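You operate a simulated robot arm through the tools that you are given. There is no shell and no other tool.

You run a simulated robot arm. Do the job below in one go: nothing can be reset, and whatever is moved stays where it is left.

JOB
Index the magazine to the green card's pot, push the stop and rack the card.
Fine: set way to pots; plus and minus step one pot a push.

It is judged by the outcome, as a careful person would: the job done as asked, and still so three seconds after it is handed in. It fails if anything else is knocked over, pushed out of place, dropped, spilled or broken.

ROBOT AND FRAMES
A 7-joint arm with a two-finger parallel gripper, fixed in place. Base frame: the origin is on the floor under the middle of its stand, x ahead of it, y to its left, z up. Readings come in cm, rad, newtons and seconds.
It reaches about 96.6 cm from its shoulder. Its first joint turns from -2.897 to 2.897 rad. Payload 3.43 kg.
Tool frame: the origin (TCP) lies between the finger pads and is the grasp point; the fingertips stand 3 cm ahead of it; z points along the fingers, y is the line along which they close. The gripper opens to 9.4 cm. The fingers are 2.8 cm wide and 1 cm thick; the gripper's body (5 by 9.6 cm) begins 5.5 cm behind the TCP.
Orientation is that of the tool frame in the base frame, as a unit quaternion [w, x, y, z]. With the fingers straight down and closing along the base's y, the tool's x points along the base's -x, its y along +y and its z along -z.

CONTROLS
- The arm moves only by the tool play_rows. Its argument "deltas" is a list that holds one entry, the list of rows, each a list of 6 numbers: the shift along the tool's x, y, z in cm, then the turn, a rotation vector about the tool's x, y, z in rad. In form: [[[x, y, z, rx, ry, rz], ...]]. A call has 1 to 20 rows; each row shifts and turns the commanded pose from where the row before left it, along the tool's axes as they then stand. "fingers" is the closure in counts, from 0 (fully open) to 255 (shut), set as the call begins (left out, the last holds). A row lasts 0.2 s, in which the tool goes at most 5 cm and 0.15 rad; a call with a longer step from one row to the next is refused whole, and so is a gripper value outside its range. Where a pose cannot be reached the arm comes as near as it can. A force on the tool above 90 N (or 10 N above the force at the start of the call, whichever is more), or a blocked arm, ends the call early, and 0.2 s more pass. The fingers move at their own pace (about 4.5 cm/s each) and stop on an object; they squeeze with about 27 N. The grip force told is the motor's: it shows also when the fingers shut on nothing. Time passes only in rows, and 0.2 s behind the last, so rows that do not move let the fingers close. It gives the time, the measured TCP pose, the force on the tool (base axes), the opening and the grip force at its end, in the units of the frame above (readings bear some noise), with the torque about the TCP (base axes, N m) and any sound that the robot's microphone picked up, and new pictures: "pictures" is both (left out), scene, wrist or none.
- Cameras (640 x 400 px; columns grow to the right, rows downward): "scene" is fixed at [22.06, -49.93, 165.02]; the picture's right is [0.52, -0.86, 0.00], its down [-0.33, -0.20, -0.93] and it looks along [0.79, 0.48, -0.38] (base axes); focal length 214 px, centre (320, 200). "wrist" rides on the gripper at [7.6, 1.4, -10.3] in the tool frame; the picture's right is [-0.18, 0.98, 0.00], its down [-0.75, -0.14, -0.64] and it looks along [-0.63, -0.12, 0.77] (tool axes); focal length 243 px, centre (320, 200). There is no depth. A picture from a camera that has moved, and an enlarged one, comes with that camera's place and axes in the base frame and with its lens.
- slide_trunk(by): slides the trunk up (or, below 0, down) by that many cm; the arm rides with it, the base frame stays. It gives what a move gives, with no picture.
- enlarge(camera, box): a new picture of the part [left, top, right, bottom] of that camera's present view, enlarged. The clock stands still meanwhile.
- sign_off(): hands the job in; it is judged then, once.

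Places have to be worked out from the pictures, the camera data and where the tool is seen. Open the gripper and draw the arm clear of the work before you hand the job in, unless the task says otherwise.

The tools are called after "Call:" as a command line: name --argument value ..., lists and objects as JSON in quotes. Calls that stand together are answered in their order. play_rows: Moves the arm, as the interface text tells. Its arguments: {"type":"object","properties":{"deltas":{"type":"array","items":{"type":"array","items":{"type":"array","items":{"type":"number"}}}},"fingers":{"type":"number"},"pictures":{"type":"string","enum":["both","scene","wrist","none"]}},"required":["deltas"]} The other tools are called the same way: slide_trunk (by) moves the trunk up or down; enlarge (camera, box) takes an enlarged picture of a part of a camera's view; sign_off () hands the job in.

At the start:

```text
t: 0.0
tcp_pos: [43.93, -25.35, 152.07]
orientation: [-0.012, 0.0, 1.0, 0.0]
ft_force: [0.2, 0.1, -0.2]
torque: [0.0, -0.01, 0.01]
width: 9.4
grasp_force: 0.0
trunk travel left (down, up): [-42.5, 6.5]
```

scene: 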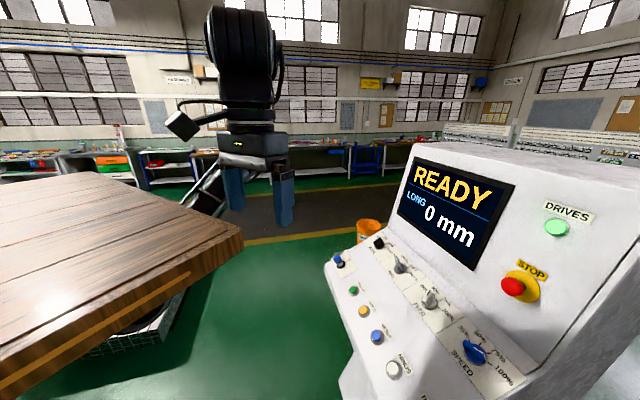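
wrist: 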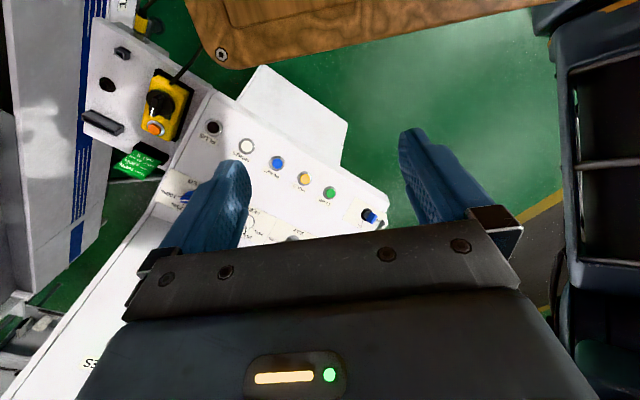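

I start by looking closely at the console and the area near the green card, before moving anything.

Call:
enlarge --camera "scene" --box '[310, 220, 530, 400]'

Call:
enlarge --camera "scene" --box '[380, 140, 640, 300]'

Call:
enlarge --camera "wrist" --box '[0, 0, 260, 220]'

Call:
enlarge --camera "wrist" --box '[160, 80, 400, 260]'

```text
2.22 times, centred on (420, 310) of scene
camera zoom: at [22.06, -49.93, 165.02], right [0.52, -0.86, 0.0], down [-0.33, -0.2, -0.93], along [0.79, 0.48, -0.38], focal length 477 px, centre (98, -44)
```

zoom: 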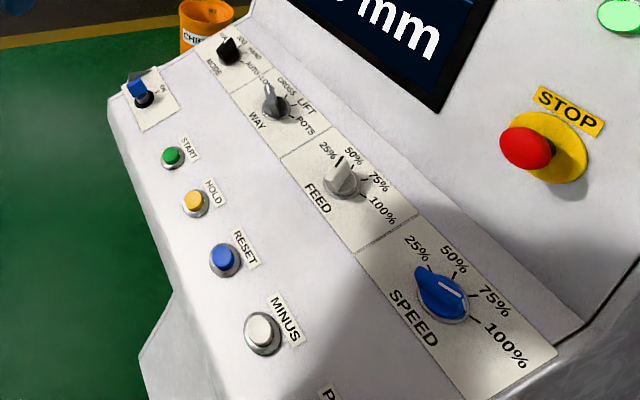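

```text
2.46 times, centred on (510, 220) of scene
camera zoom: at [22.06, -49.93, 165.02], right [0.52, -0.86, 0.0], down [-0.33, -0.2, -0.93], along [0.79, 0.48, -0.38], focal length 528 px, centre (-148, 151)
```

zoom: 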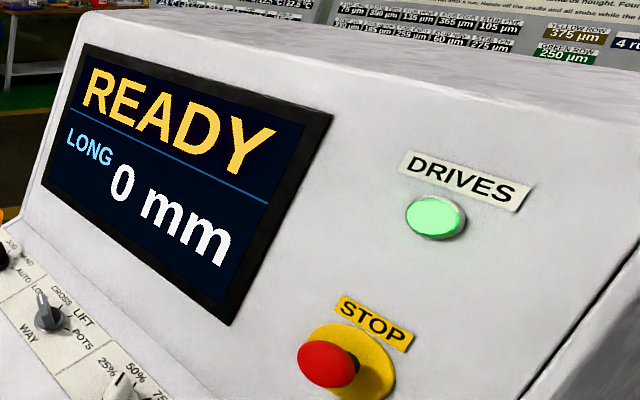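

```text
1.82 times, centred on (130, 110) of wrist
camera zoom: at [36.53, -23.79, 162.6], right [0.18, 0.98, -0.01], down [0.77, -0.14, 0.62], along [0.61, -0.12, -0.78], focal length 441 px, centre (666, 364)
```

zoom: 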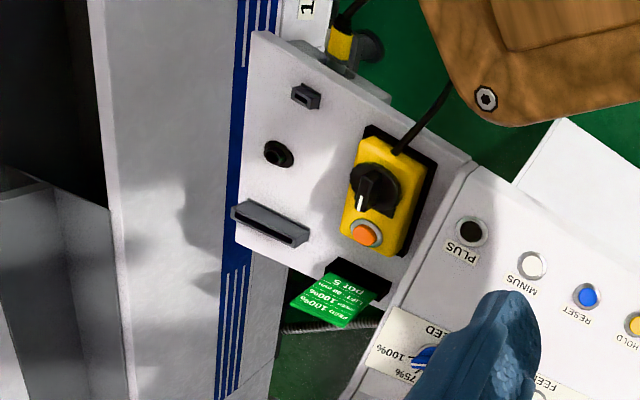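

```text
2.22 times, centred on (280, 170) of wrist
camera zoom: at [36.53, -23.79, 162.6], right [0.18, 0.98, -0.01], down [0.77, -0.14, 0.62], along [0.61, -0.12, -0.78], focal length 539 px, centre (409, 267)
```

zoom: 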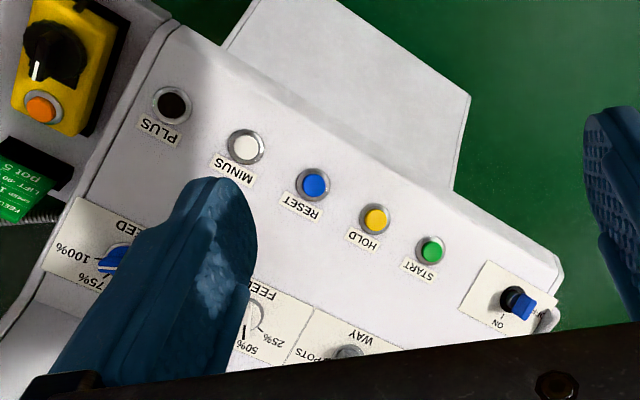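

The green card sits in a holder on a side panel beside the console; I zoom in further to read it and the objects around it.

Call:
enlarge --camera "wrist" --box '[110, 140, 180, 190]'

Call:
enlarge --camera "wrist" --box '[80, 0, 210, 100]'

Call:
enlarge --camera "wrist" --box '[80, 90, 210, 200]'

Call:
enlarge --camera "scene" --box '[540, 90, 640, 160]'

Call:
enlarge --camera "wrist" --box '[0, 180, 160, 400]'

```text
8.00 times, centred on (145, 165) of wrist
camera zoom: at [36.53, -23.79, 162.6], right [0.18, 0.98, -0.01], down [0.77, -0.14, 0.62], along [0.61, -0.12, -0.78], focal length 1941 px, centre (1720, 480)
```

zoom: 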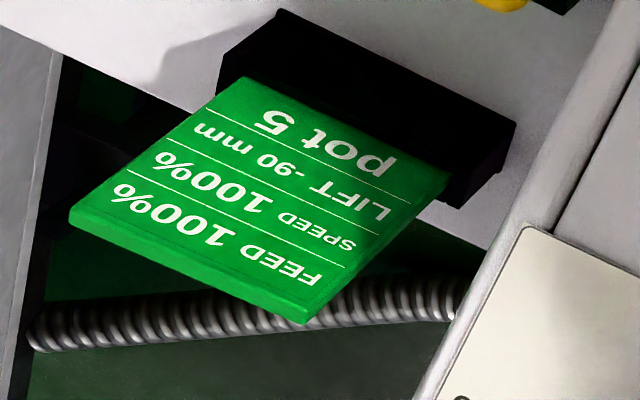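

```text
4.00 times, centred on (145, 50) of wrist
camera zoom: at [36.53, -23.79, 162.6], right [0.18, 0.98, -0.01], down [0.77, -0.14, 0.62], along [0.61, -0.12, -0.78], focal length 970 px, centre (1020, 800)
```

zoom: 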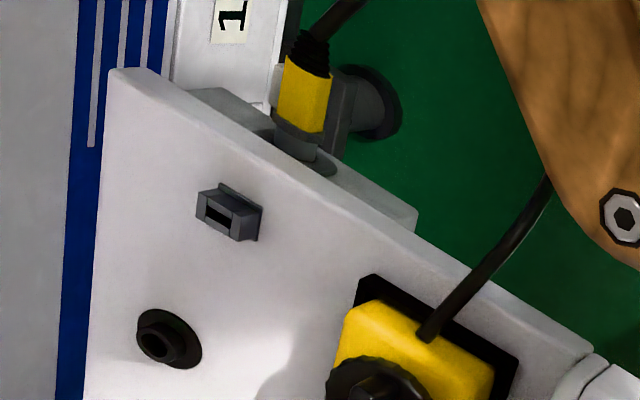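

```text
3.64 times, centred on (145, 145) of wrist
camera zoom: at [36.53, -23.79, 162.6], right [0.18, 0.98, -0.01], down [0.77, -0.14, 0.62], along [0.61, -0.12, -0.78], focal length 882 px, centre (956, 400)
```

zoom: 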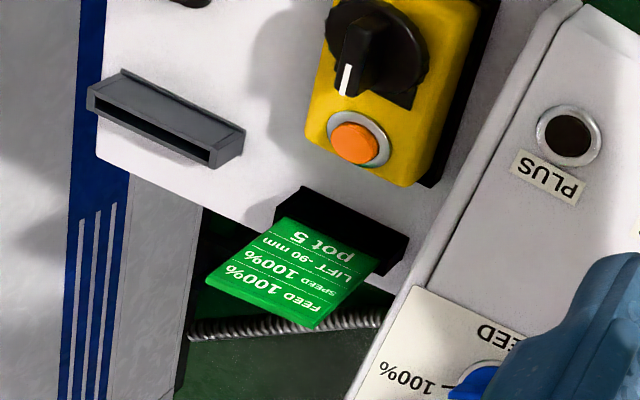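

```text
5.71 times, centred on (590, 125) of scene
camera zoom: at [22.06, -49.93, 165.02], right [0.52, -0.86, 0.0], down [-0.33, -0.2, -0.93], along [0.79, 0.48, -0.38], focal length 1226 px, centre (-1223, 629)
```

zoom: 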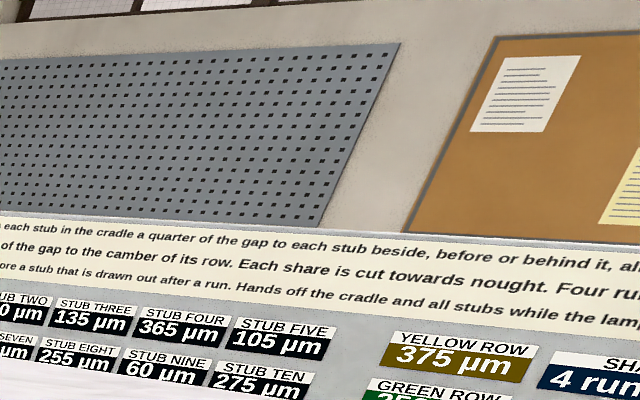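

```text
1.82 times, centred on (80, 290) of wrist
camera zoom: at [36.53, -23.79, 162.6], right [0.18, 0.98, -0.01], down [0.77, -0.14, 0.62], along [0.61, -0.12, -0.78], focal length 441 px, centre (756, 36)
```

zoom: 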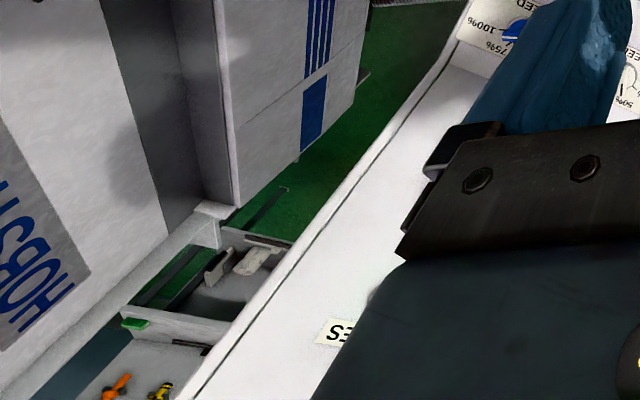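

The card reads "pot 5". I zoom in on the knobs and their scales.

Call:
enlarge --camera "scene" --box '[365, 225, 445, 290]'

Call:
enlarge --camera "scene" --box '[320, 240, 380, 290]'

Call:
enlarge --camera "scene" --box '[440, 100, 640, 200]'

Call:
enlarge --camera "scene" --box '[0, 60, 240, 200]'

Call:
enlarge --camera "scene" --box '[240, 80, 460, 240]'

```text
6.15 times, centred on (405, 258) of scene
camera zoom: at [22.06, -49.93, 165.02], right [0.52, -0.86, 0.0], down [-0.33, -0.2, -0.93], along [0.79, 0.48, -0.38], focal length 1320 px, centre (-203, -154)
```

zoom: 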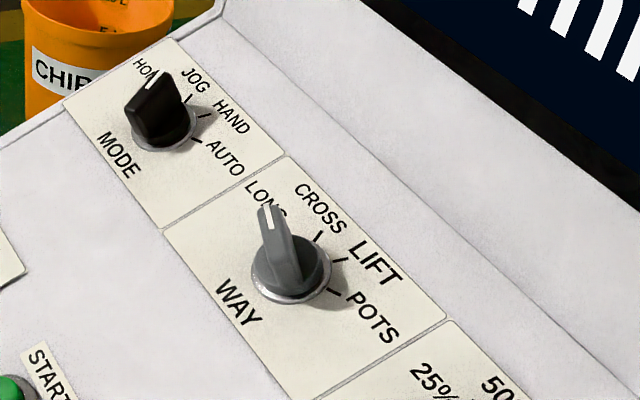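

```text
8.00 times, centred on (350, 265) of scene
camera zoom: at [22.06, -49.93, 165.02], right [0.52, -0.86, 0.0], down [-0.33, -0.2, -0.93], along [0.79, 0.48, -0.38], focal length 1716 px, centre (80, -320)
```

zoom: 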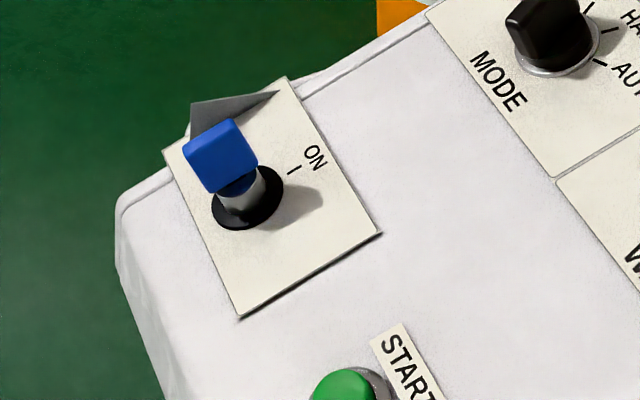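

```text
3.20 times, centred on (540, 150) of scene
camera zoom: at [22.06, -49.93, 165.02], right [0.52, -0.86, 0.0], down [-0.33, -0.2, -0.93], along [0.79, 0.48, -0.38], focal length 686 px, centre (-384, 360)
```

zoom: 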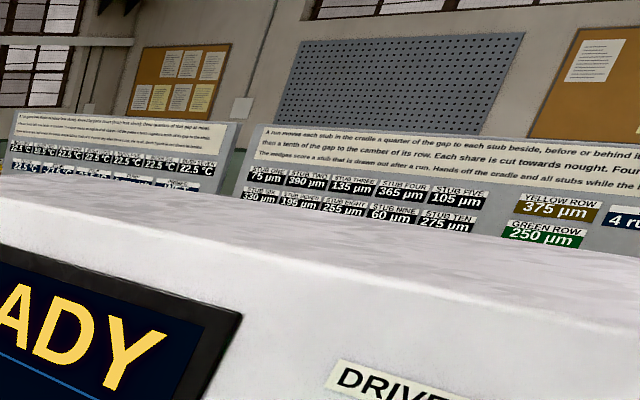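

```text
2.67 times, centred on (120, 130) of scene
camera zoom: at [22.06, -49.93, 165.02], right [0.52, -0.86, 0.0], down [-0.33, -0.2, -0.93], along [0.79, 0.48, -0.38], focal length 572 px, centre (853, 387)
```

zoom: 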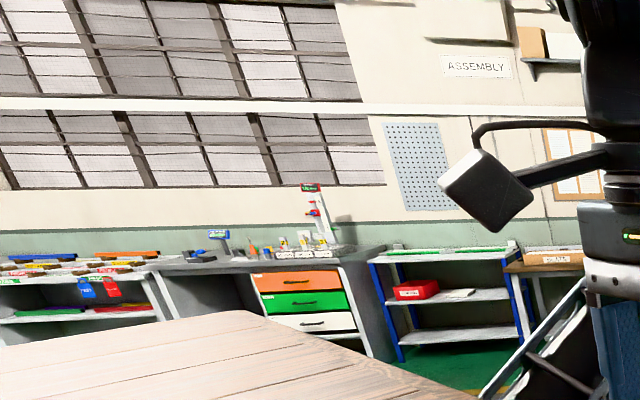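

```text
2.50 times, centred on (350, 160) of scene
camera zoom: at [22.06, -49.93, 165.02], right [0.52, -0.86, 0.0], down [-0.33, -0.2, -0.93], along [0.79, 0.48, -0.38], focal length 536 px, centre (245, 300)
```

zoom: 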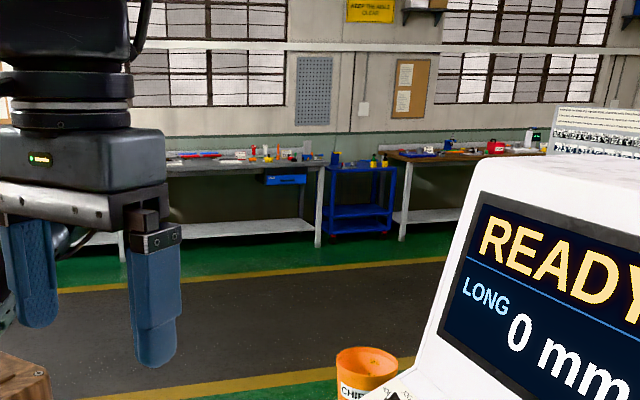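

MODE points at HOME and WAY at LONG on the scale LONG–CROSS–LIFT–POTS. The console lies to the robot's front-right, facing back-left, with the buttons at about z 104. I turn the tool about 45° in place so the wrist camera faces the console and the card panel.

Call:
play_rows --deltas '[[[0, 0, 0, 0, 0, 0.14], [0, 0, 0, 0, 0, 0.14], [0, 0, 0, 0, 0, 0.14], [0, 0, 0, 0, 0, 0.14], [0, 0, 0, 0, 0, 0.14], [0, 0, 0, 0, 0, 0.14]]]' --fingers 0

```text
t: 1.4
tcp_pos: [44.09, -25.37, 152.09]
orientation: [-0.014, 0.409, 0.912, -0.006]
ft_force: [-0.5, -0.1, -1.1]
torque: [-0.02, 0.03, 0.0]
width: 9.41
grasp_force: 0.0
trunk travel left (down, up): [-42.5, 6.5]
camera wrist: at [40.31, -18.59, 162.47], right [0.86, 0.52, -0.03], down [0.42, -0.66, 0.63], along [0.31, -0.55, -0.78], focal length 243 px, centre (320, 200)
```

scene: 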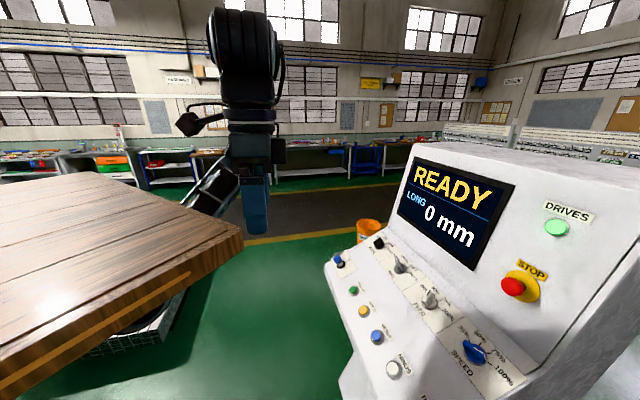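
wrist: 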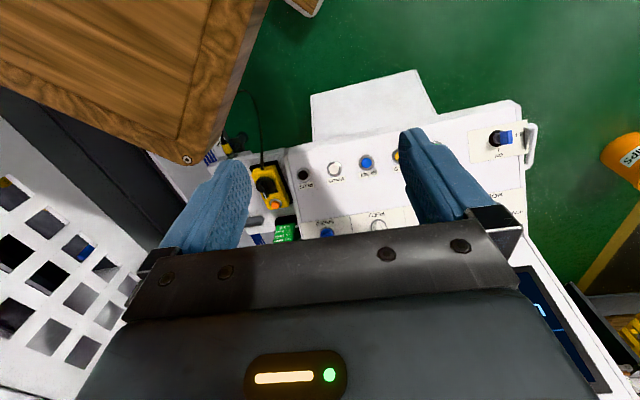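

The new view shows the card, pendant and a basket-like unit on the left. I enlarge those areas to understand them.

Call:
enlarge --camera "wrist" --box '[0, 100, 180, 400]'

Call:
enlarge --camera "wrist" --box '[180, 100, 320, 250]'

Call:
enlarge --camera "wrist" --box '[500, 60, 640, 400]'

Call:
enlarge --camera "scene" --box '[0, 160, 250, 400]'

```text
1.33 times, centred on (90, 250) of wrist
camera zoom: at [40.31, -18.59, 162.47], right [0.86, 0.52, -0.03], down [0.42, -0.66, 0.63], along [0.31, -0.55, -0.78], focal length 324 px, centre (627, 133)
```

zoom: 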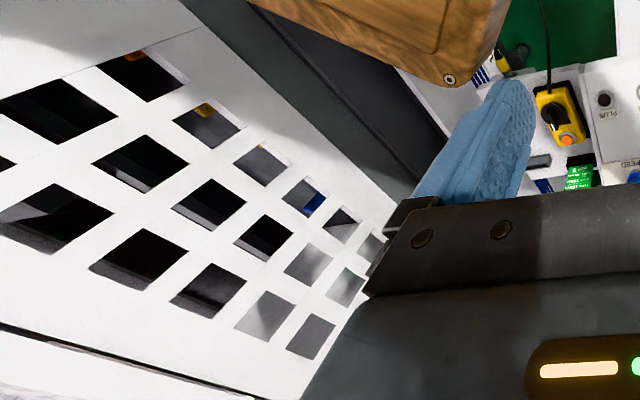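

```text
2.67 times, centred on (250, 175) of wrist
camera zoom: at [40.31, -18.59, 162.47], right [0.86, 0.52, -0.03], down [0.42, -0.66, 0.63], along [0.31, -0.55, -0.78], focal length 647 px, centre (507, 267)
```

zoom: 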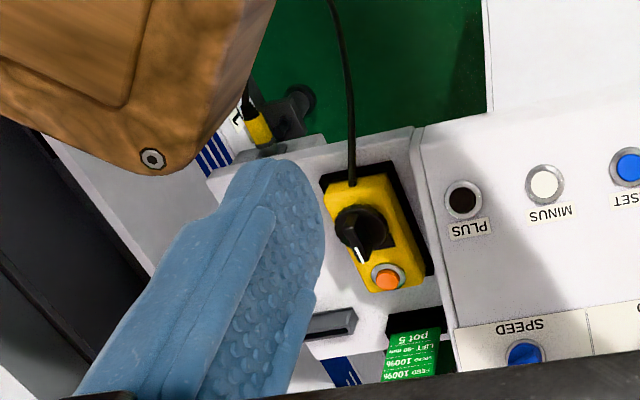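

```text
1.18 times, centred on (570, 230) of wrist
camera zoom: at [40.31, -18.59, 162.47], right [0.86, 0.52, -0.03], down [0.42, -0.66, 0.63], along [0.31, -0.55, -0.78], focal length 285 px, centre (26, 165)
```

zoom: 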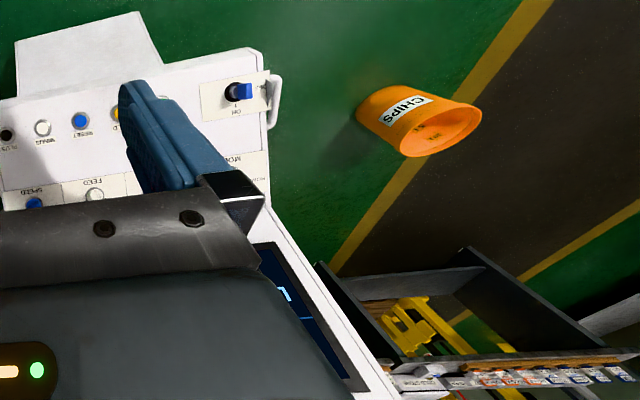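

```text
1.67 times, centred on (125, 280) of scene
camera zoom: at [22.06, -49.93, 165.02], right [0.52, -0.86, 0.0], down [-0.33, -0.2, -0.93], along [0.79, 0.48, -0.38], focal length 358 px, centre (645, 67)
```

zoom: 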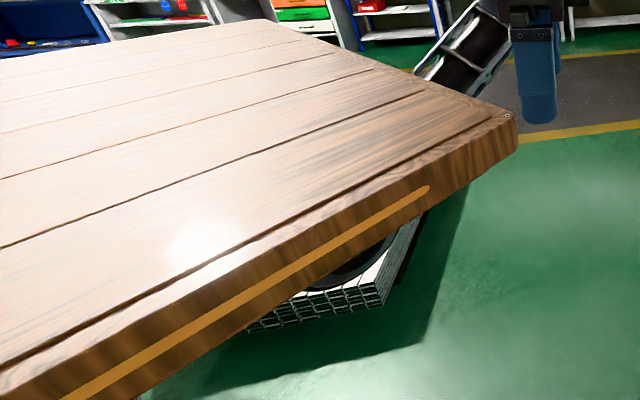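

The wooden slab's corner triangulates to about (37, -29, 150), close to the gripper, so I need to know whether it rides with the trunk. I look below it and then try a small trunk slide.

Call:
enlarge --camera "scene" --box '[80, 270, 220, 370]'

Call:
slide_trunk --by -4

Call:
play_rows --deltas '[[[0, 0, 0, 0, 0, 0]]]'

```text
4.00 times, centred on (150, 320) of scene
camera zoom: at [22.06, -49.93, 165.02], right [0.52, -0.86, 0.0], down [-0.33, -0.2, -0.93], along [0.79, 0.48, -0.38], focal length 858 px, centre (1000, -280)
```

zoom: 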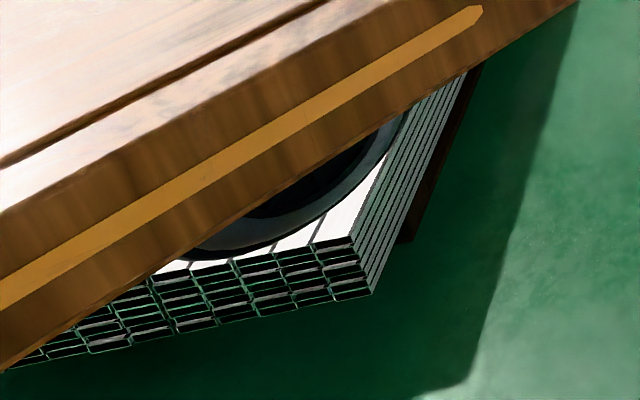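

```text
t: 2.2
tcp_pos: [44.07, -25.41, 148.06]
orientation: [-0.014, 0.408, 0.913, -0.007]
ft_force: [-0.4, -0.2, 0.3]
torque: [0.02, -0.01, -0.02]
width: 9.4
grasp_force: 0.1
trunk travel left (down, up): [-38.5, 10.5]
```

```text
t: 2.6
tcp_pos: [44.02, -25.32, 148.01]
orientation: [-0.013, 0.407, 0.913, -0.006]
ft_force: [0.4, 0.0, -0.3]
torque: [-0.01, 0.02, 0.01]
width: 9.41
grasp_force: 0.1
trunk travel left (down, up): [-38.5, 10.5]
camera wrist: at [40.3, -18.58, 158.48], right [0.85, 0.52, -0.03], down [0.42, -0.65, 0.63], along [0.31, -0.55, -0.78], focal length 243 px, centre (320, 200)
```

scene: 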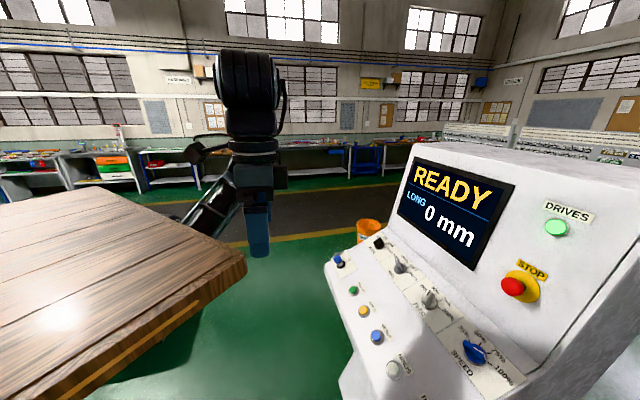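
wrist: 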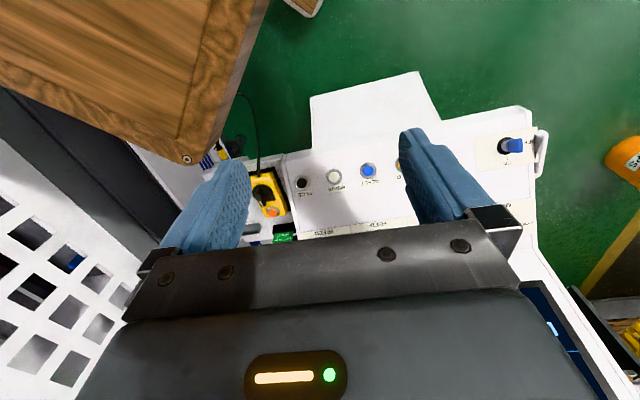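

The slab rides with the trunk, so it is the robot's own stand. I lower the trunk further, since the console controls are at z≈104–113, and look again.

Call:
slide_trunk --by -22

Call:
play_rows --deltas '[[[0, 0, 0, 0, 0, 0]]]'

```text
t: 5.0
tcp_pos: [44.02, -25.47, 126.02]
orientation: [-0.013, 0.407, 0.913, -0.007]
ft_force: [-0.2, -0.2, 0.5]
torque: [-0.02, 0.0, 0.02]
width: 9.42
grasp_force: 0.0
trunk travel left (down, up): [-16.5, 32.5]
```

```text
t: 5.4
tcp_pos: [44.03, -25.41, 126.05]
orientation: [-0.014, 0.408, 0.913, -0.007]
ft_force: [-0.5, 0.0, -0.4]
torque: [0.01, 0.0, -0.01]
width: 9.39
grasp_force: 0.1
trunk travel left (down, up): [-16.5, 32.5]
camera wrist: at [40.3, -18.59, 136.47], right [0.85, 0.52, -0.03], down [0.42, -0.65, 0.63], along [0.31, -0.55, -0.78], focal length 243 px, centre (320, 200)
```

scene: 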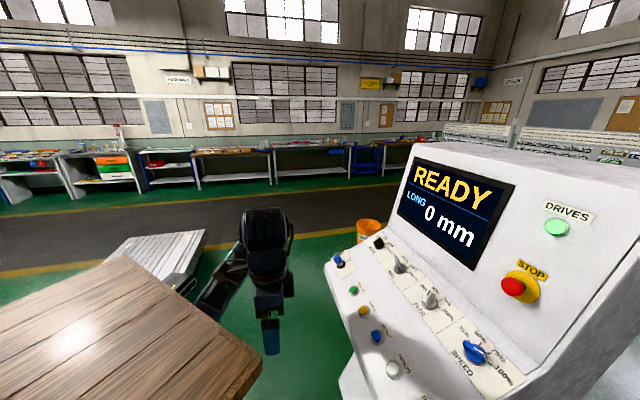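
wrist: 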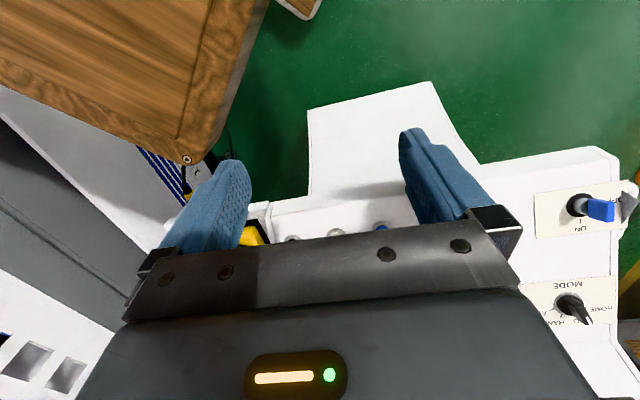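

I check how the arm itself is built and mounted, since reach matters here.

Call:
enlarge --camera "scene" --box '[80, 180, 320, 400]'

Call:
enlarge --camera "wrist" --box '[480, 120, 640, 400]'

```text
1.82 times, centred on (200, 290) of scene
camera zoom: at [22.06, -49.93, 165.02], right [0.52, -0.86, 0.0], down [-0.33, -0.2, -0.93], along [0.79, 0.48, -0.38], focal length 390 px, centre (538, 36)
```

zoom: 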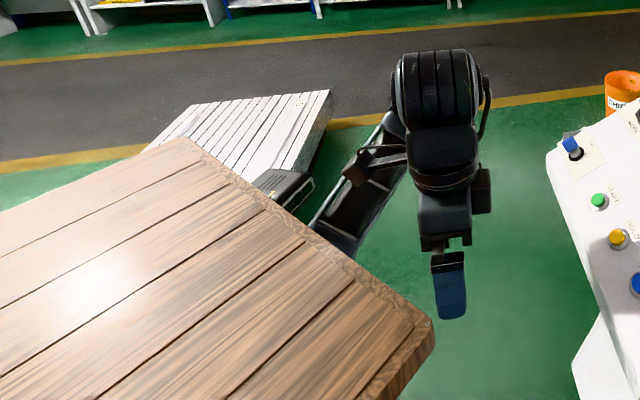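

```text
1.43 times, centred on (560, 260) of wrist
camera zoom: at [40.3, -18.59, 136.47], right [0.85, 0.52, -0.03], down [0.42, -0.65, 0.63], along [0.31, -0.55, -0.78], focal length 347 px, centre (-23, 114)
```

zoom: 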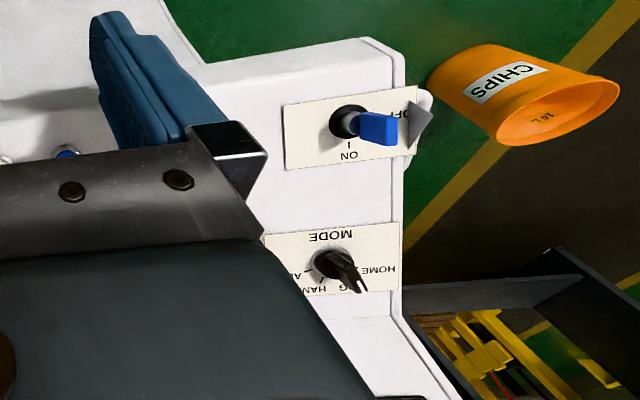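

The forearm comes up from the front edge of the stand, so the shoulder sits well forward. Next I raise the tool slightly, swing it to face the machine side (-y) and tilt it so the camera looks out more level, to find the magazine and any card rack.

Call:
play_rows --deltas '[[[0, 0, -4, 0, 0, 0.12], [0, 0, -4, 0, 0, 0.12], [0, 0, -2, 0, 0, 0.12], [0, 0, 0, 0, 0, 0.12], [0, 0, 0, 0, -0.12, 0], [0, 0, 0, 0, -0.12, 0], [0, 0, 0, 0, -0.12, 0], [0, 0, 0, 0, -0.12, 0]]]'

```text
t: 7.2
tcp_pos: [43.7, -24.87, 127.9]
orientation: [0.18, 0.593, 0.77, -0.153]
ft_force: [0.3, -0.8, 0.0]
torque: [0.02, -0.02, -0.03]
width: 9.38
grasp_force: 0.0
out of reach, approached as far as the arm can: row 1, 2, 3
trunk travel left (down, up): [-16.5, 32.5]
camera wrist: at [42.25, -13.18, 133.5], right [0.99, 0.09, 0.06], down [-0.02, -0.39, 0.92], along [0.11, -0.91, -0.39], focal length 243 px, centre (320, 200)
```

scene: 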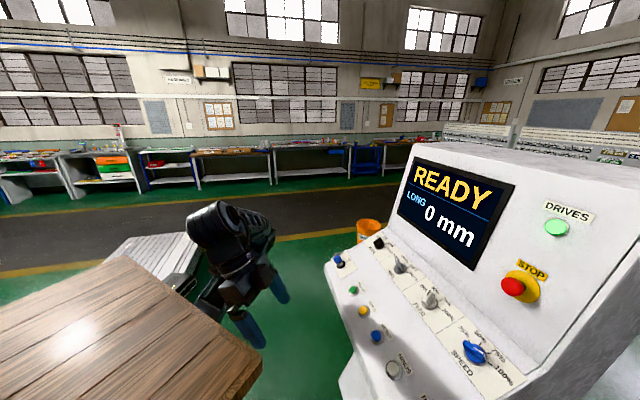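
wrist: 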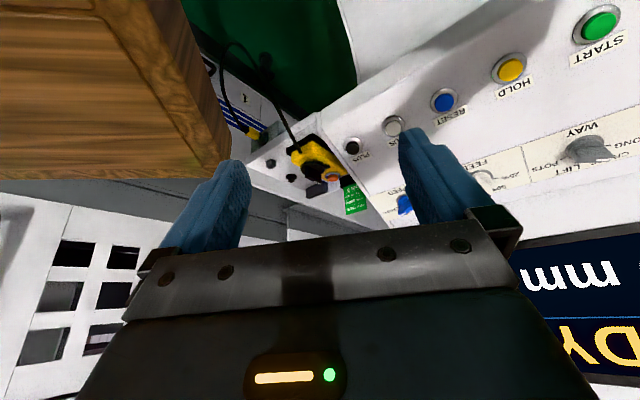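

This view gives solid triangulation: START ≈ (80, -29, 104), MINUS ≈ (61, -48, 103.5), WAY knob ≈ (90, -43, 113). I enlarge the card area and the machine on the left of this view.

Call:
enlarge --camera "wrist" --box '[180, 60, 420, 240]'

Call:
enlarge --camera "wrist" --box '[0, 160, 180, 400]'

Call:
enlarge --camera "wrist" --box '[240, 110, 380, 220]'

```text
2.22 times, centred on (300, 150) of wrist
camera zoom: at [42.25, -13.18, 133.5], right [0.99, 0.09, 0.06], down [-0.02, -0.39, 0.92], along [0.11, -0.91, -0.39], focal length 539 px, centre (364, 311)
```

zoom: 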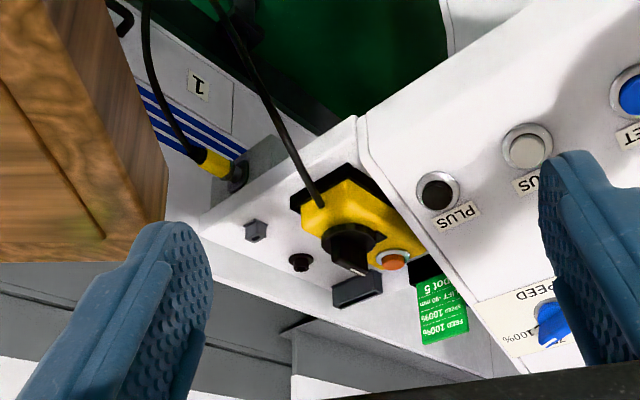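

```text
1.67 times, centred on (90, 280) of wrist
camera zoom: at [42.25, -13.18, 133.5], right [0.99, 0.09, 0.06], down [-0.02, -0.39, 0.92], along [0.11, -0.91, -0.39], focal length 404 px, centre (703, 67)
```

zoom: 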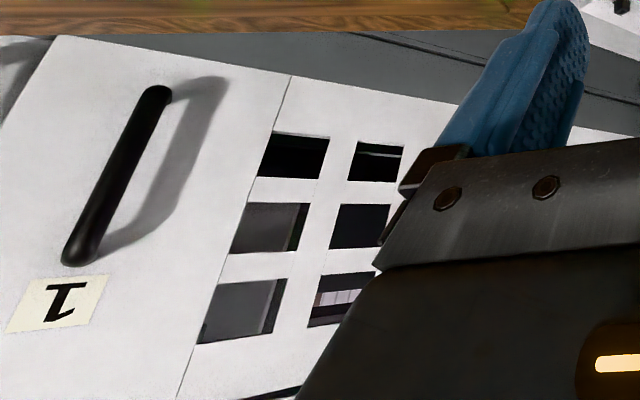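

```text
3.64 times, centred on (310, 165) of wrist
camera zoom: at [42.25, -13.18, 133.5], right [0.99, 0.09, 0.06], down [-0.02, -0.39, 0.92], along [0.11, -0.91, -0.39], focal length 882 px, centre (356, 327)
```

zoom: 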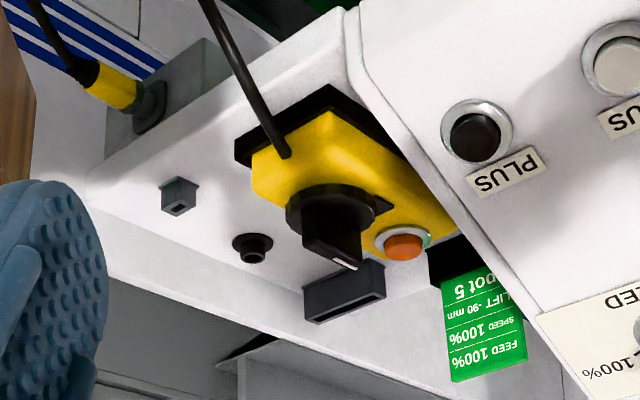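

The green card stands in a black holder at about (61, -80, 98–109), with a grey slotted block at about (50, -87, 98) beside it. I now turn the tool to face the console squarely and bring it nearer, staying short of the panel edge, to test reach and get better views.

Call:
play_rows --deltas '[[[0, 0, 0, -0.061, -0.003, -0.118], [0, 0, 0, -0.061, -0.003, -0.118], [0, 0, 0, -0.061, -0.003, -0.118], [0, 0, 0, -0.061, -0.003, -0.118], [-2.7, 1.3, 3.0, 0, 0, 0], [-2.7, 1.3, 3.0, 0, 0, 0], [-2.7, 1.3, 3.0, 0, 0, 0], [-2.7, 1.3, 3.0, 0, 0, 0]]]'

```text
t: 9.0
tcp_pos: [57.81, -31.95, 122.09]
orientation: [0.213, 0.371, 0.898, -0.1]
ft_force: [-1.4, 0.8, -0.1]
torque: [0.02, -0.01, -0.01]
width: 9.39
grasp_force: 0.0
trunk travel left (down, up): [-16.5, 32.5]
camera wrist: at [50.84, -22.53, 127.71], right [0.81, 0.58, 0.06], down [0.18, -0.35, 0.92], along [0.55, -0.74, -0.39], focal length 243 px, centre (320, 200)
```

scene: 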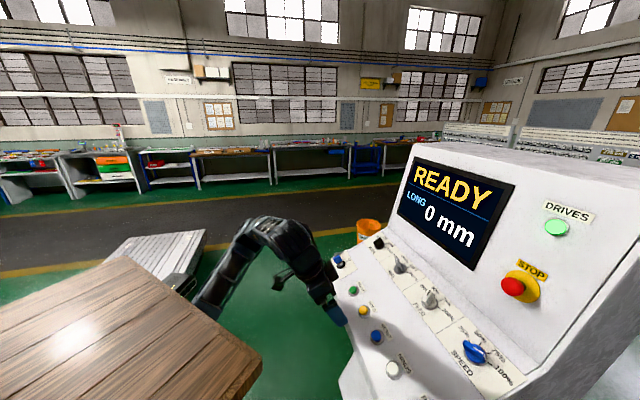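
wrist: 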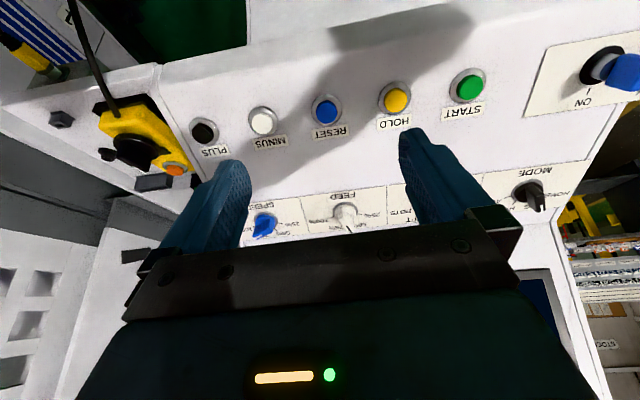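

The approach worked without a reach complaint. I enlarge the views to see arm configuration and the console controls.

Call:
enlarge --camera "scene" --box '[160, 190, 420, 370]'

Call:
enlarge --camera "wrist" --box '[0, 0, 260, 220]'

Call:
enlarge --camera "wrist" --box '[0, 160, 160, 400]'

```text
2.22 times, centred on (290, 280) of scene
camera zoom: at [22.06, -49.93, 165.02], right [0.52, -0.86, 0.0], down [-0.33, -0.2, -0.93], along [0.79, 0.48, -0.38], focal length 477 px, centre (387, 22)
```

zoom: 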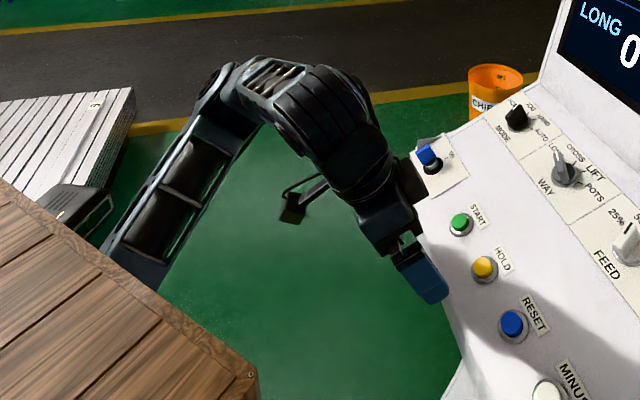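

```text
1.82 times, centred on (130, 110) of wrist
camera zoom: at [50.84, -22.53, 127.71], right [0.81, 0.58, 0.06], down [0.18, -0.35, 0.92], along [0.55, -0.74, -0.39], focal length 441 px, centre (666, 364)
```

zoom: 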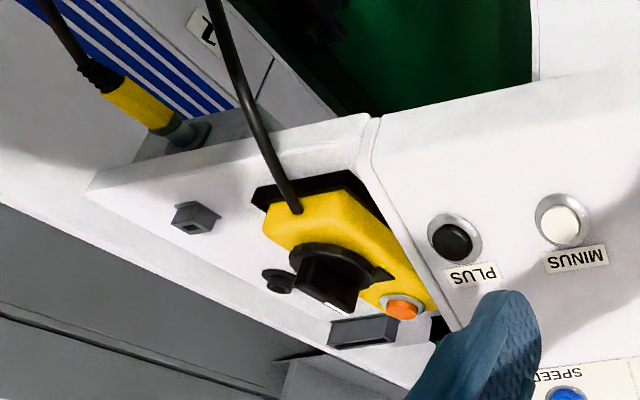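

```text
1.67 times, centred on (80, 280) of wrist
camera zoom: at [50.84, -22.53, 127.71], right [0.81, 0.58, 0.06], down [0.18, -0.35, 0.92], along [0.55, -0.74, -0.39], focal length 404 px, centre (720, 67)
```

zoom: 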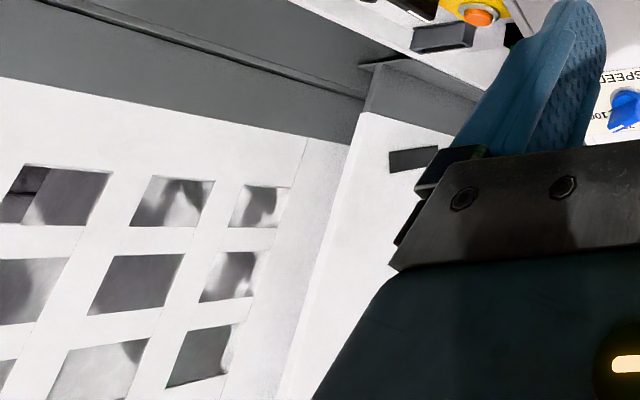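

The controls' frame is clear now: the button row runs along (0.70, 0.71, 0) and the panel slopes up about 25° toward the screen. The tool axis is nearly along the panel normal, so I move to hover about 8 cm above the WAY knob and view it between the fingers.

Call:
play_rows --deltas '[[[-2.95, 1.94, 1.61, 0, 0, 0], [-2.95, 1.94, 1.61, 0, 0, 0], [-2.95, 1.94, 1.61, 0, 0, 0], [-2.95, 1.94, 1.61, 0, 0, 0], [-2.95, 1.94, 1.61, 0, 0, 0], [-2.95, 1.94, 1.61, 0, 0, 0], [-2.95, 1.94, 1.61, 0, 0, 0], [-2.95, 1.94, 1.61, 0, 0, 0]]]'

```text
t: 10.8
tcp_pos: [87.72, -39.96, 121.15]
orientation: [0.213, 0.371, 0.899, -0.099]
ft_force: [0.8, 0.6, -0.2]
torque: [-0.01, 0.03, 0.01]
width: 9.42
grasp_force: 0.1
trunk travel left (down, up): [-16.5, 32.5]
camera wrist: at [80.84, -30.55, 126.72], right [0.81, 0.58, 0.06], down [0.18, -0.35, 0.92], along [0.55, -0.74, -0.39], focal length 243 px, centre (320, 200)
```

scene: 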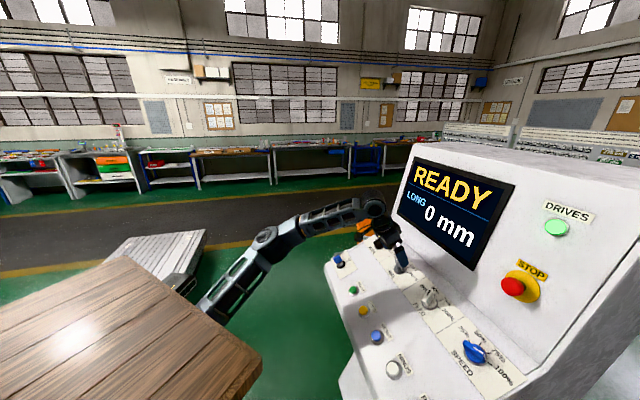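
wrist: 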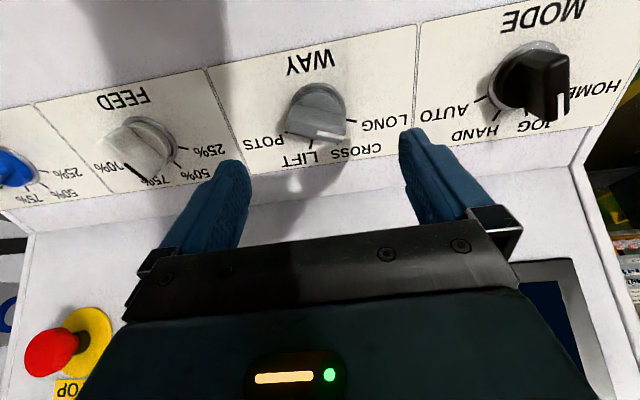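

Reach is fine and the WAY knob shows between the fingers. I enlarge it to read its angle and position.

Call:
enlarge --camera "wrist" --box '[230, 40, 430, 180]'

Call:
enlarge --camera "wrist" --box '[0, 60, 240, 220]'

Call:
enlarge --camera "wrist" --box '[420, 0, 640, 150]'

```text
2.86 times, centred on (330, 110) of wrist
camera zoom: at [80.84, -30.55, 126.72], right [0.81, 0.58, 0.06], down [0.18, -0.35, 0.92], along [0.55, -0.74, -0.39], focal length 693 px, centre (291, 457)
```

zoom: 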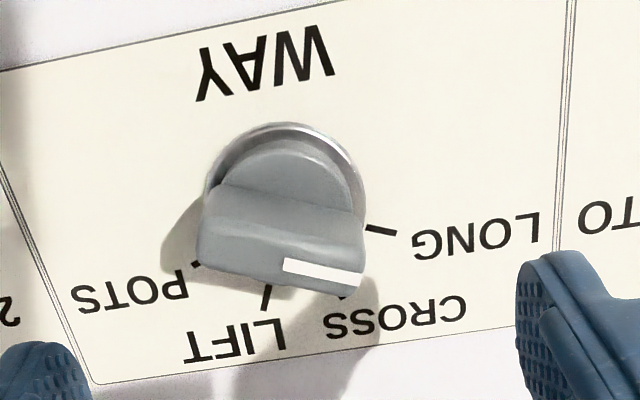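

```text
2.50 times, centred on (120, 140) of wrist
camera zoom: at [80.84, -30.55, 126.72], right [0.81, 0.58, 0.06], down [0.18, -0.35, 0.92], along [0.55, -0.74, -0.39], focal length 606 px, centre (820, 350)
```

zoom: 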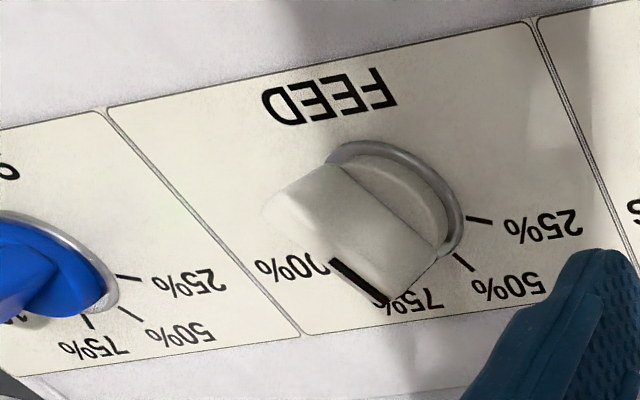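

```text
2.67 times, centred on (530, 75) of wrist
camera zoom: at [80.84, -30.55, 126.72], right [0.81, 0.58, 0.06], down [0.18, -0.35, 0.92], along [0.55, -0.74, -0.39], focal length 647 px, centre (-240, 533)
```

zoom: 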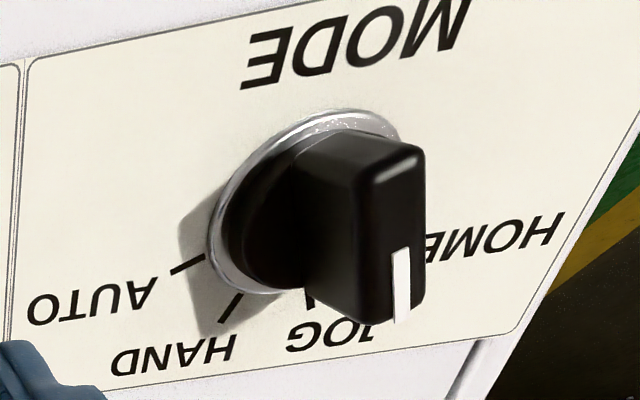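

The four detents are at ±22.5° and ±67.5°, with the bar now at LONG (+67.5°), so POTS needs +135° about the tool axis. I centre over the knob, turn the tool -67.5° so the fingers straddle the bar, and half close them while still hovering.

Call:
play_rows --deltas '[[[0.55, -0.1, 0, 0, 0, -0.1473], [0, 0, 0, 0, 0, -0.1473], [0, 0, 0, 0, 0, -0.1473], [0, 0, 0, 0, 0, -0.1473], [0, 0, 0, 0, 0, -0.1473], [0, 0, 0, 0, 0, -0.1473], [0, 0, 0, 0, 0, -0.1473], [0, 0, 0, 0, 0, -0.1473]]]' --fingers 120

```text
t: 12.6
tcp_pos: [87.33, -39.7, 120.76]
orientation: [0.12, -0.192, 0.953, -0.201]
ft_force: [0.9, -0.9, -0.3]
torque: [-0.04, 0.01, 0.03]
width: 4.97
grasp_force: 0.0
trunk travel left (down, up): [-16.5, 32.5]
camera wrist: at [76.9, -38.06, 128.17], right [-0.15, 0.91, -0.4], down [0.52, 0.41, 0.75], along [0.84, -0.1, -0.54], focal length 243 px, centre (320, 200)
```

scene: 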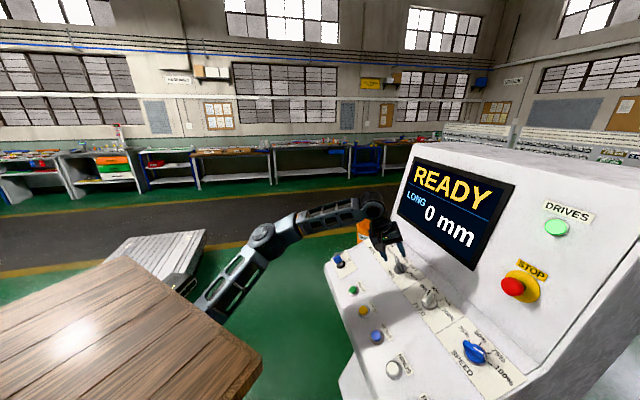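
wrist: 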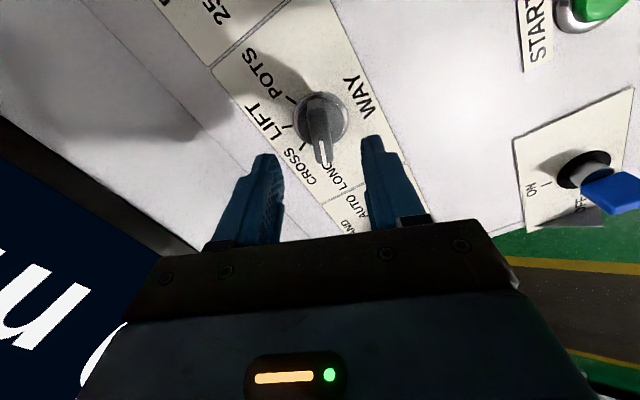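

Call:
enlarge --camera "wrist" --box '[220, 60, 420, 220]'

```text
2.50 times, centred on (320, 140) of wrist
camera zoom: at [76.9, -38.06, 128.17], right [-0.15, 0.91, -0.4], down [0.52, 0.41, 0.75], along [0.84, -0.1, -0.54], focal length 606 px, centre (320, 350)
```

zoom: 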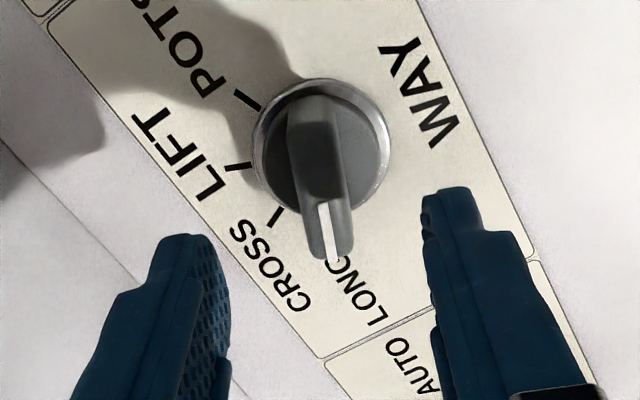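

The bar and the fingers line up, with the knob centred to within a millimetre and about 4° of twist to correct. I correct it and descend so that the fingertips straddle the bar about 1.3 cm above the panel.

Call:
play_rows --deltas '[[[0, 0, 0, 0, 0, 0.077], [0.05, 0.05, 1.3, 0, 0, 0], [0, 0, 1.3, 0, 0, 0], [0, 0, 1.3, 0, 0, 0], [0, 0, 1.3, 0, 0, 0]]]'

```text
t: 13.8
tcp_pos: [88.94, -41.4, 116.14]
orientation: [0.129, -0.155, 0.96, -0.197]
ft_force: [0.1, 0.4, 0.6]
torque: [0.02, -0.02, -0.01]
width: 4.96
grasp_force: 0.1
trunk travel left (down, up): [-16.5, 32.5]
camera wrist: at [78.44, -39.16, 123.21], right [-0.07, 0.92, -0.38], down [0.53, 0.35, 0.77], along [0.84, -0.14, -0.52], focal length 243 px, centre (320, 200)
```

scene: 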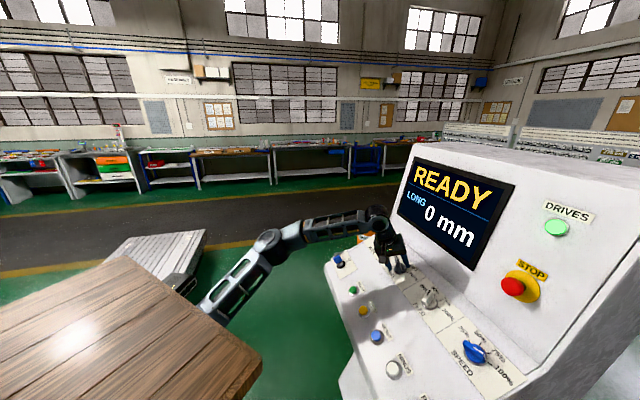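
wrist: 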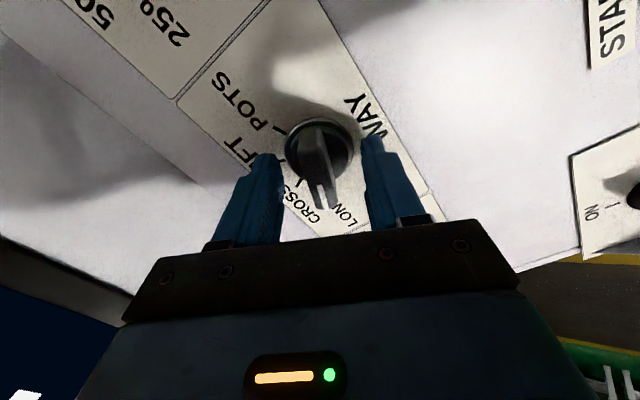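

The bar sits squarely between the fingers, so I close on it.

Call:
play_rows --deltas '[[[0, 0, 0, 0, 0, 0], [0, 0, 0, 0, 0, 0], [0, 0, 0, 0, 0, 0], [0, 0, 0, 0, 0, 0]]]' --fingers 255 --pictures "wrist"

```text
t: 14.8
tcp_pos: [88.97, -41.37, 116.15]
orientation: [0.129, -0.153, 0.96, -0.197]
ft_force: [1.4, -1.2, 7.0]
torque: [-0.4, -0.25, -0.02]
width: 1.41
grasp_force: 27.1
trunk travel left (down, up): [-16.5, 32.5]
camera wrist: at [78.4, -39.19, 123.31], right [-0.07, 0.92, -0.38], down [0.53, 0.36, 0.77], along [0.85, -0.14, -0.51], focal length 243 px, centre (320, 200)
```

wrist: 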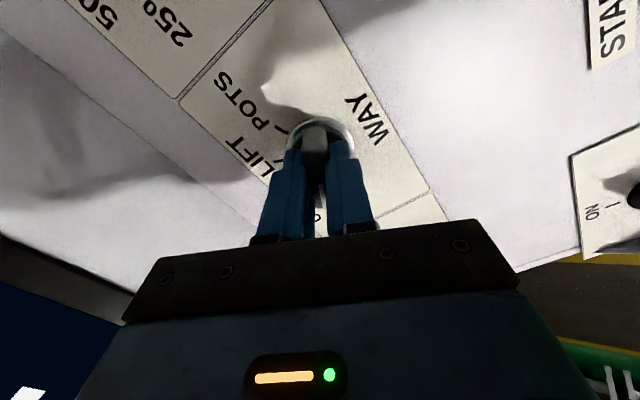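

Gripped at 1.41 cm with low side force. I turn 45° clockwise first, and check that the display follows.

Call:
play_rows --deltas '[[[0, 0, 0, 0, 0, 0.131], [0, 0, 0, 0, 0, 0.131], [0, 0, 0, 0, 0, 0.131], [0, 0, 0, 0, 0, 0.131], [0, 0, 0, 0, 0, 0.131], [0, 0, 0, 0, 0, 0.131]]]'

```text
t: 16.2
tcp_pos: [88.94, -41.35, 116.06]
orientation: [0.194, 0.227, 0.945, -0.132]
ft_force: [2.8, 1.4, 12.3]
torque: [0.82, 0.22, 0.27]
width: 1.45
grasp_force: 27.6
trunk travel left (down, up): [-16.5, 32.5]
camera wrist: at [80.17, -33.68, 121.83], right [0.62, 0.78, -0.08], down [0.35, -0.19, 0.92], along [0.7, -0.6, -0.39], focal length 243 px, centre (320, 200)
```

scene: 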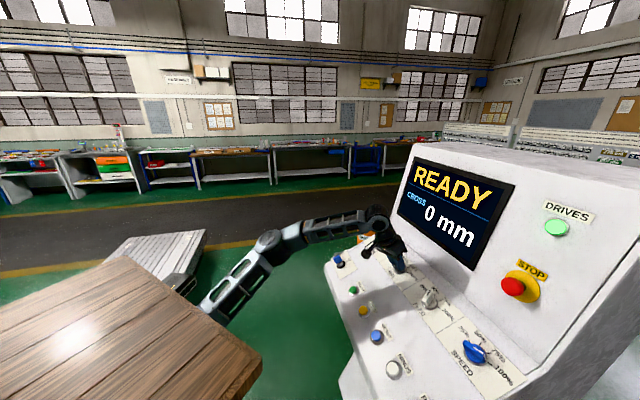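
wrist: 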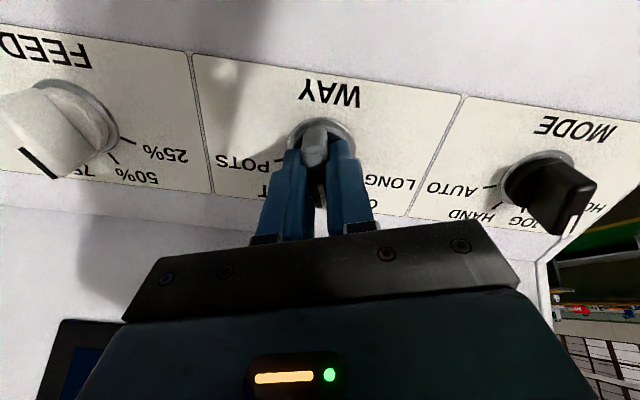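

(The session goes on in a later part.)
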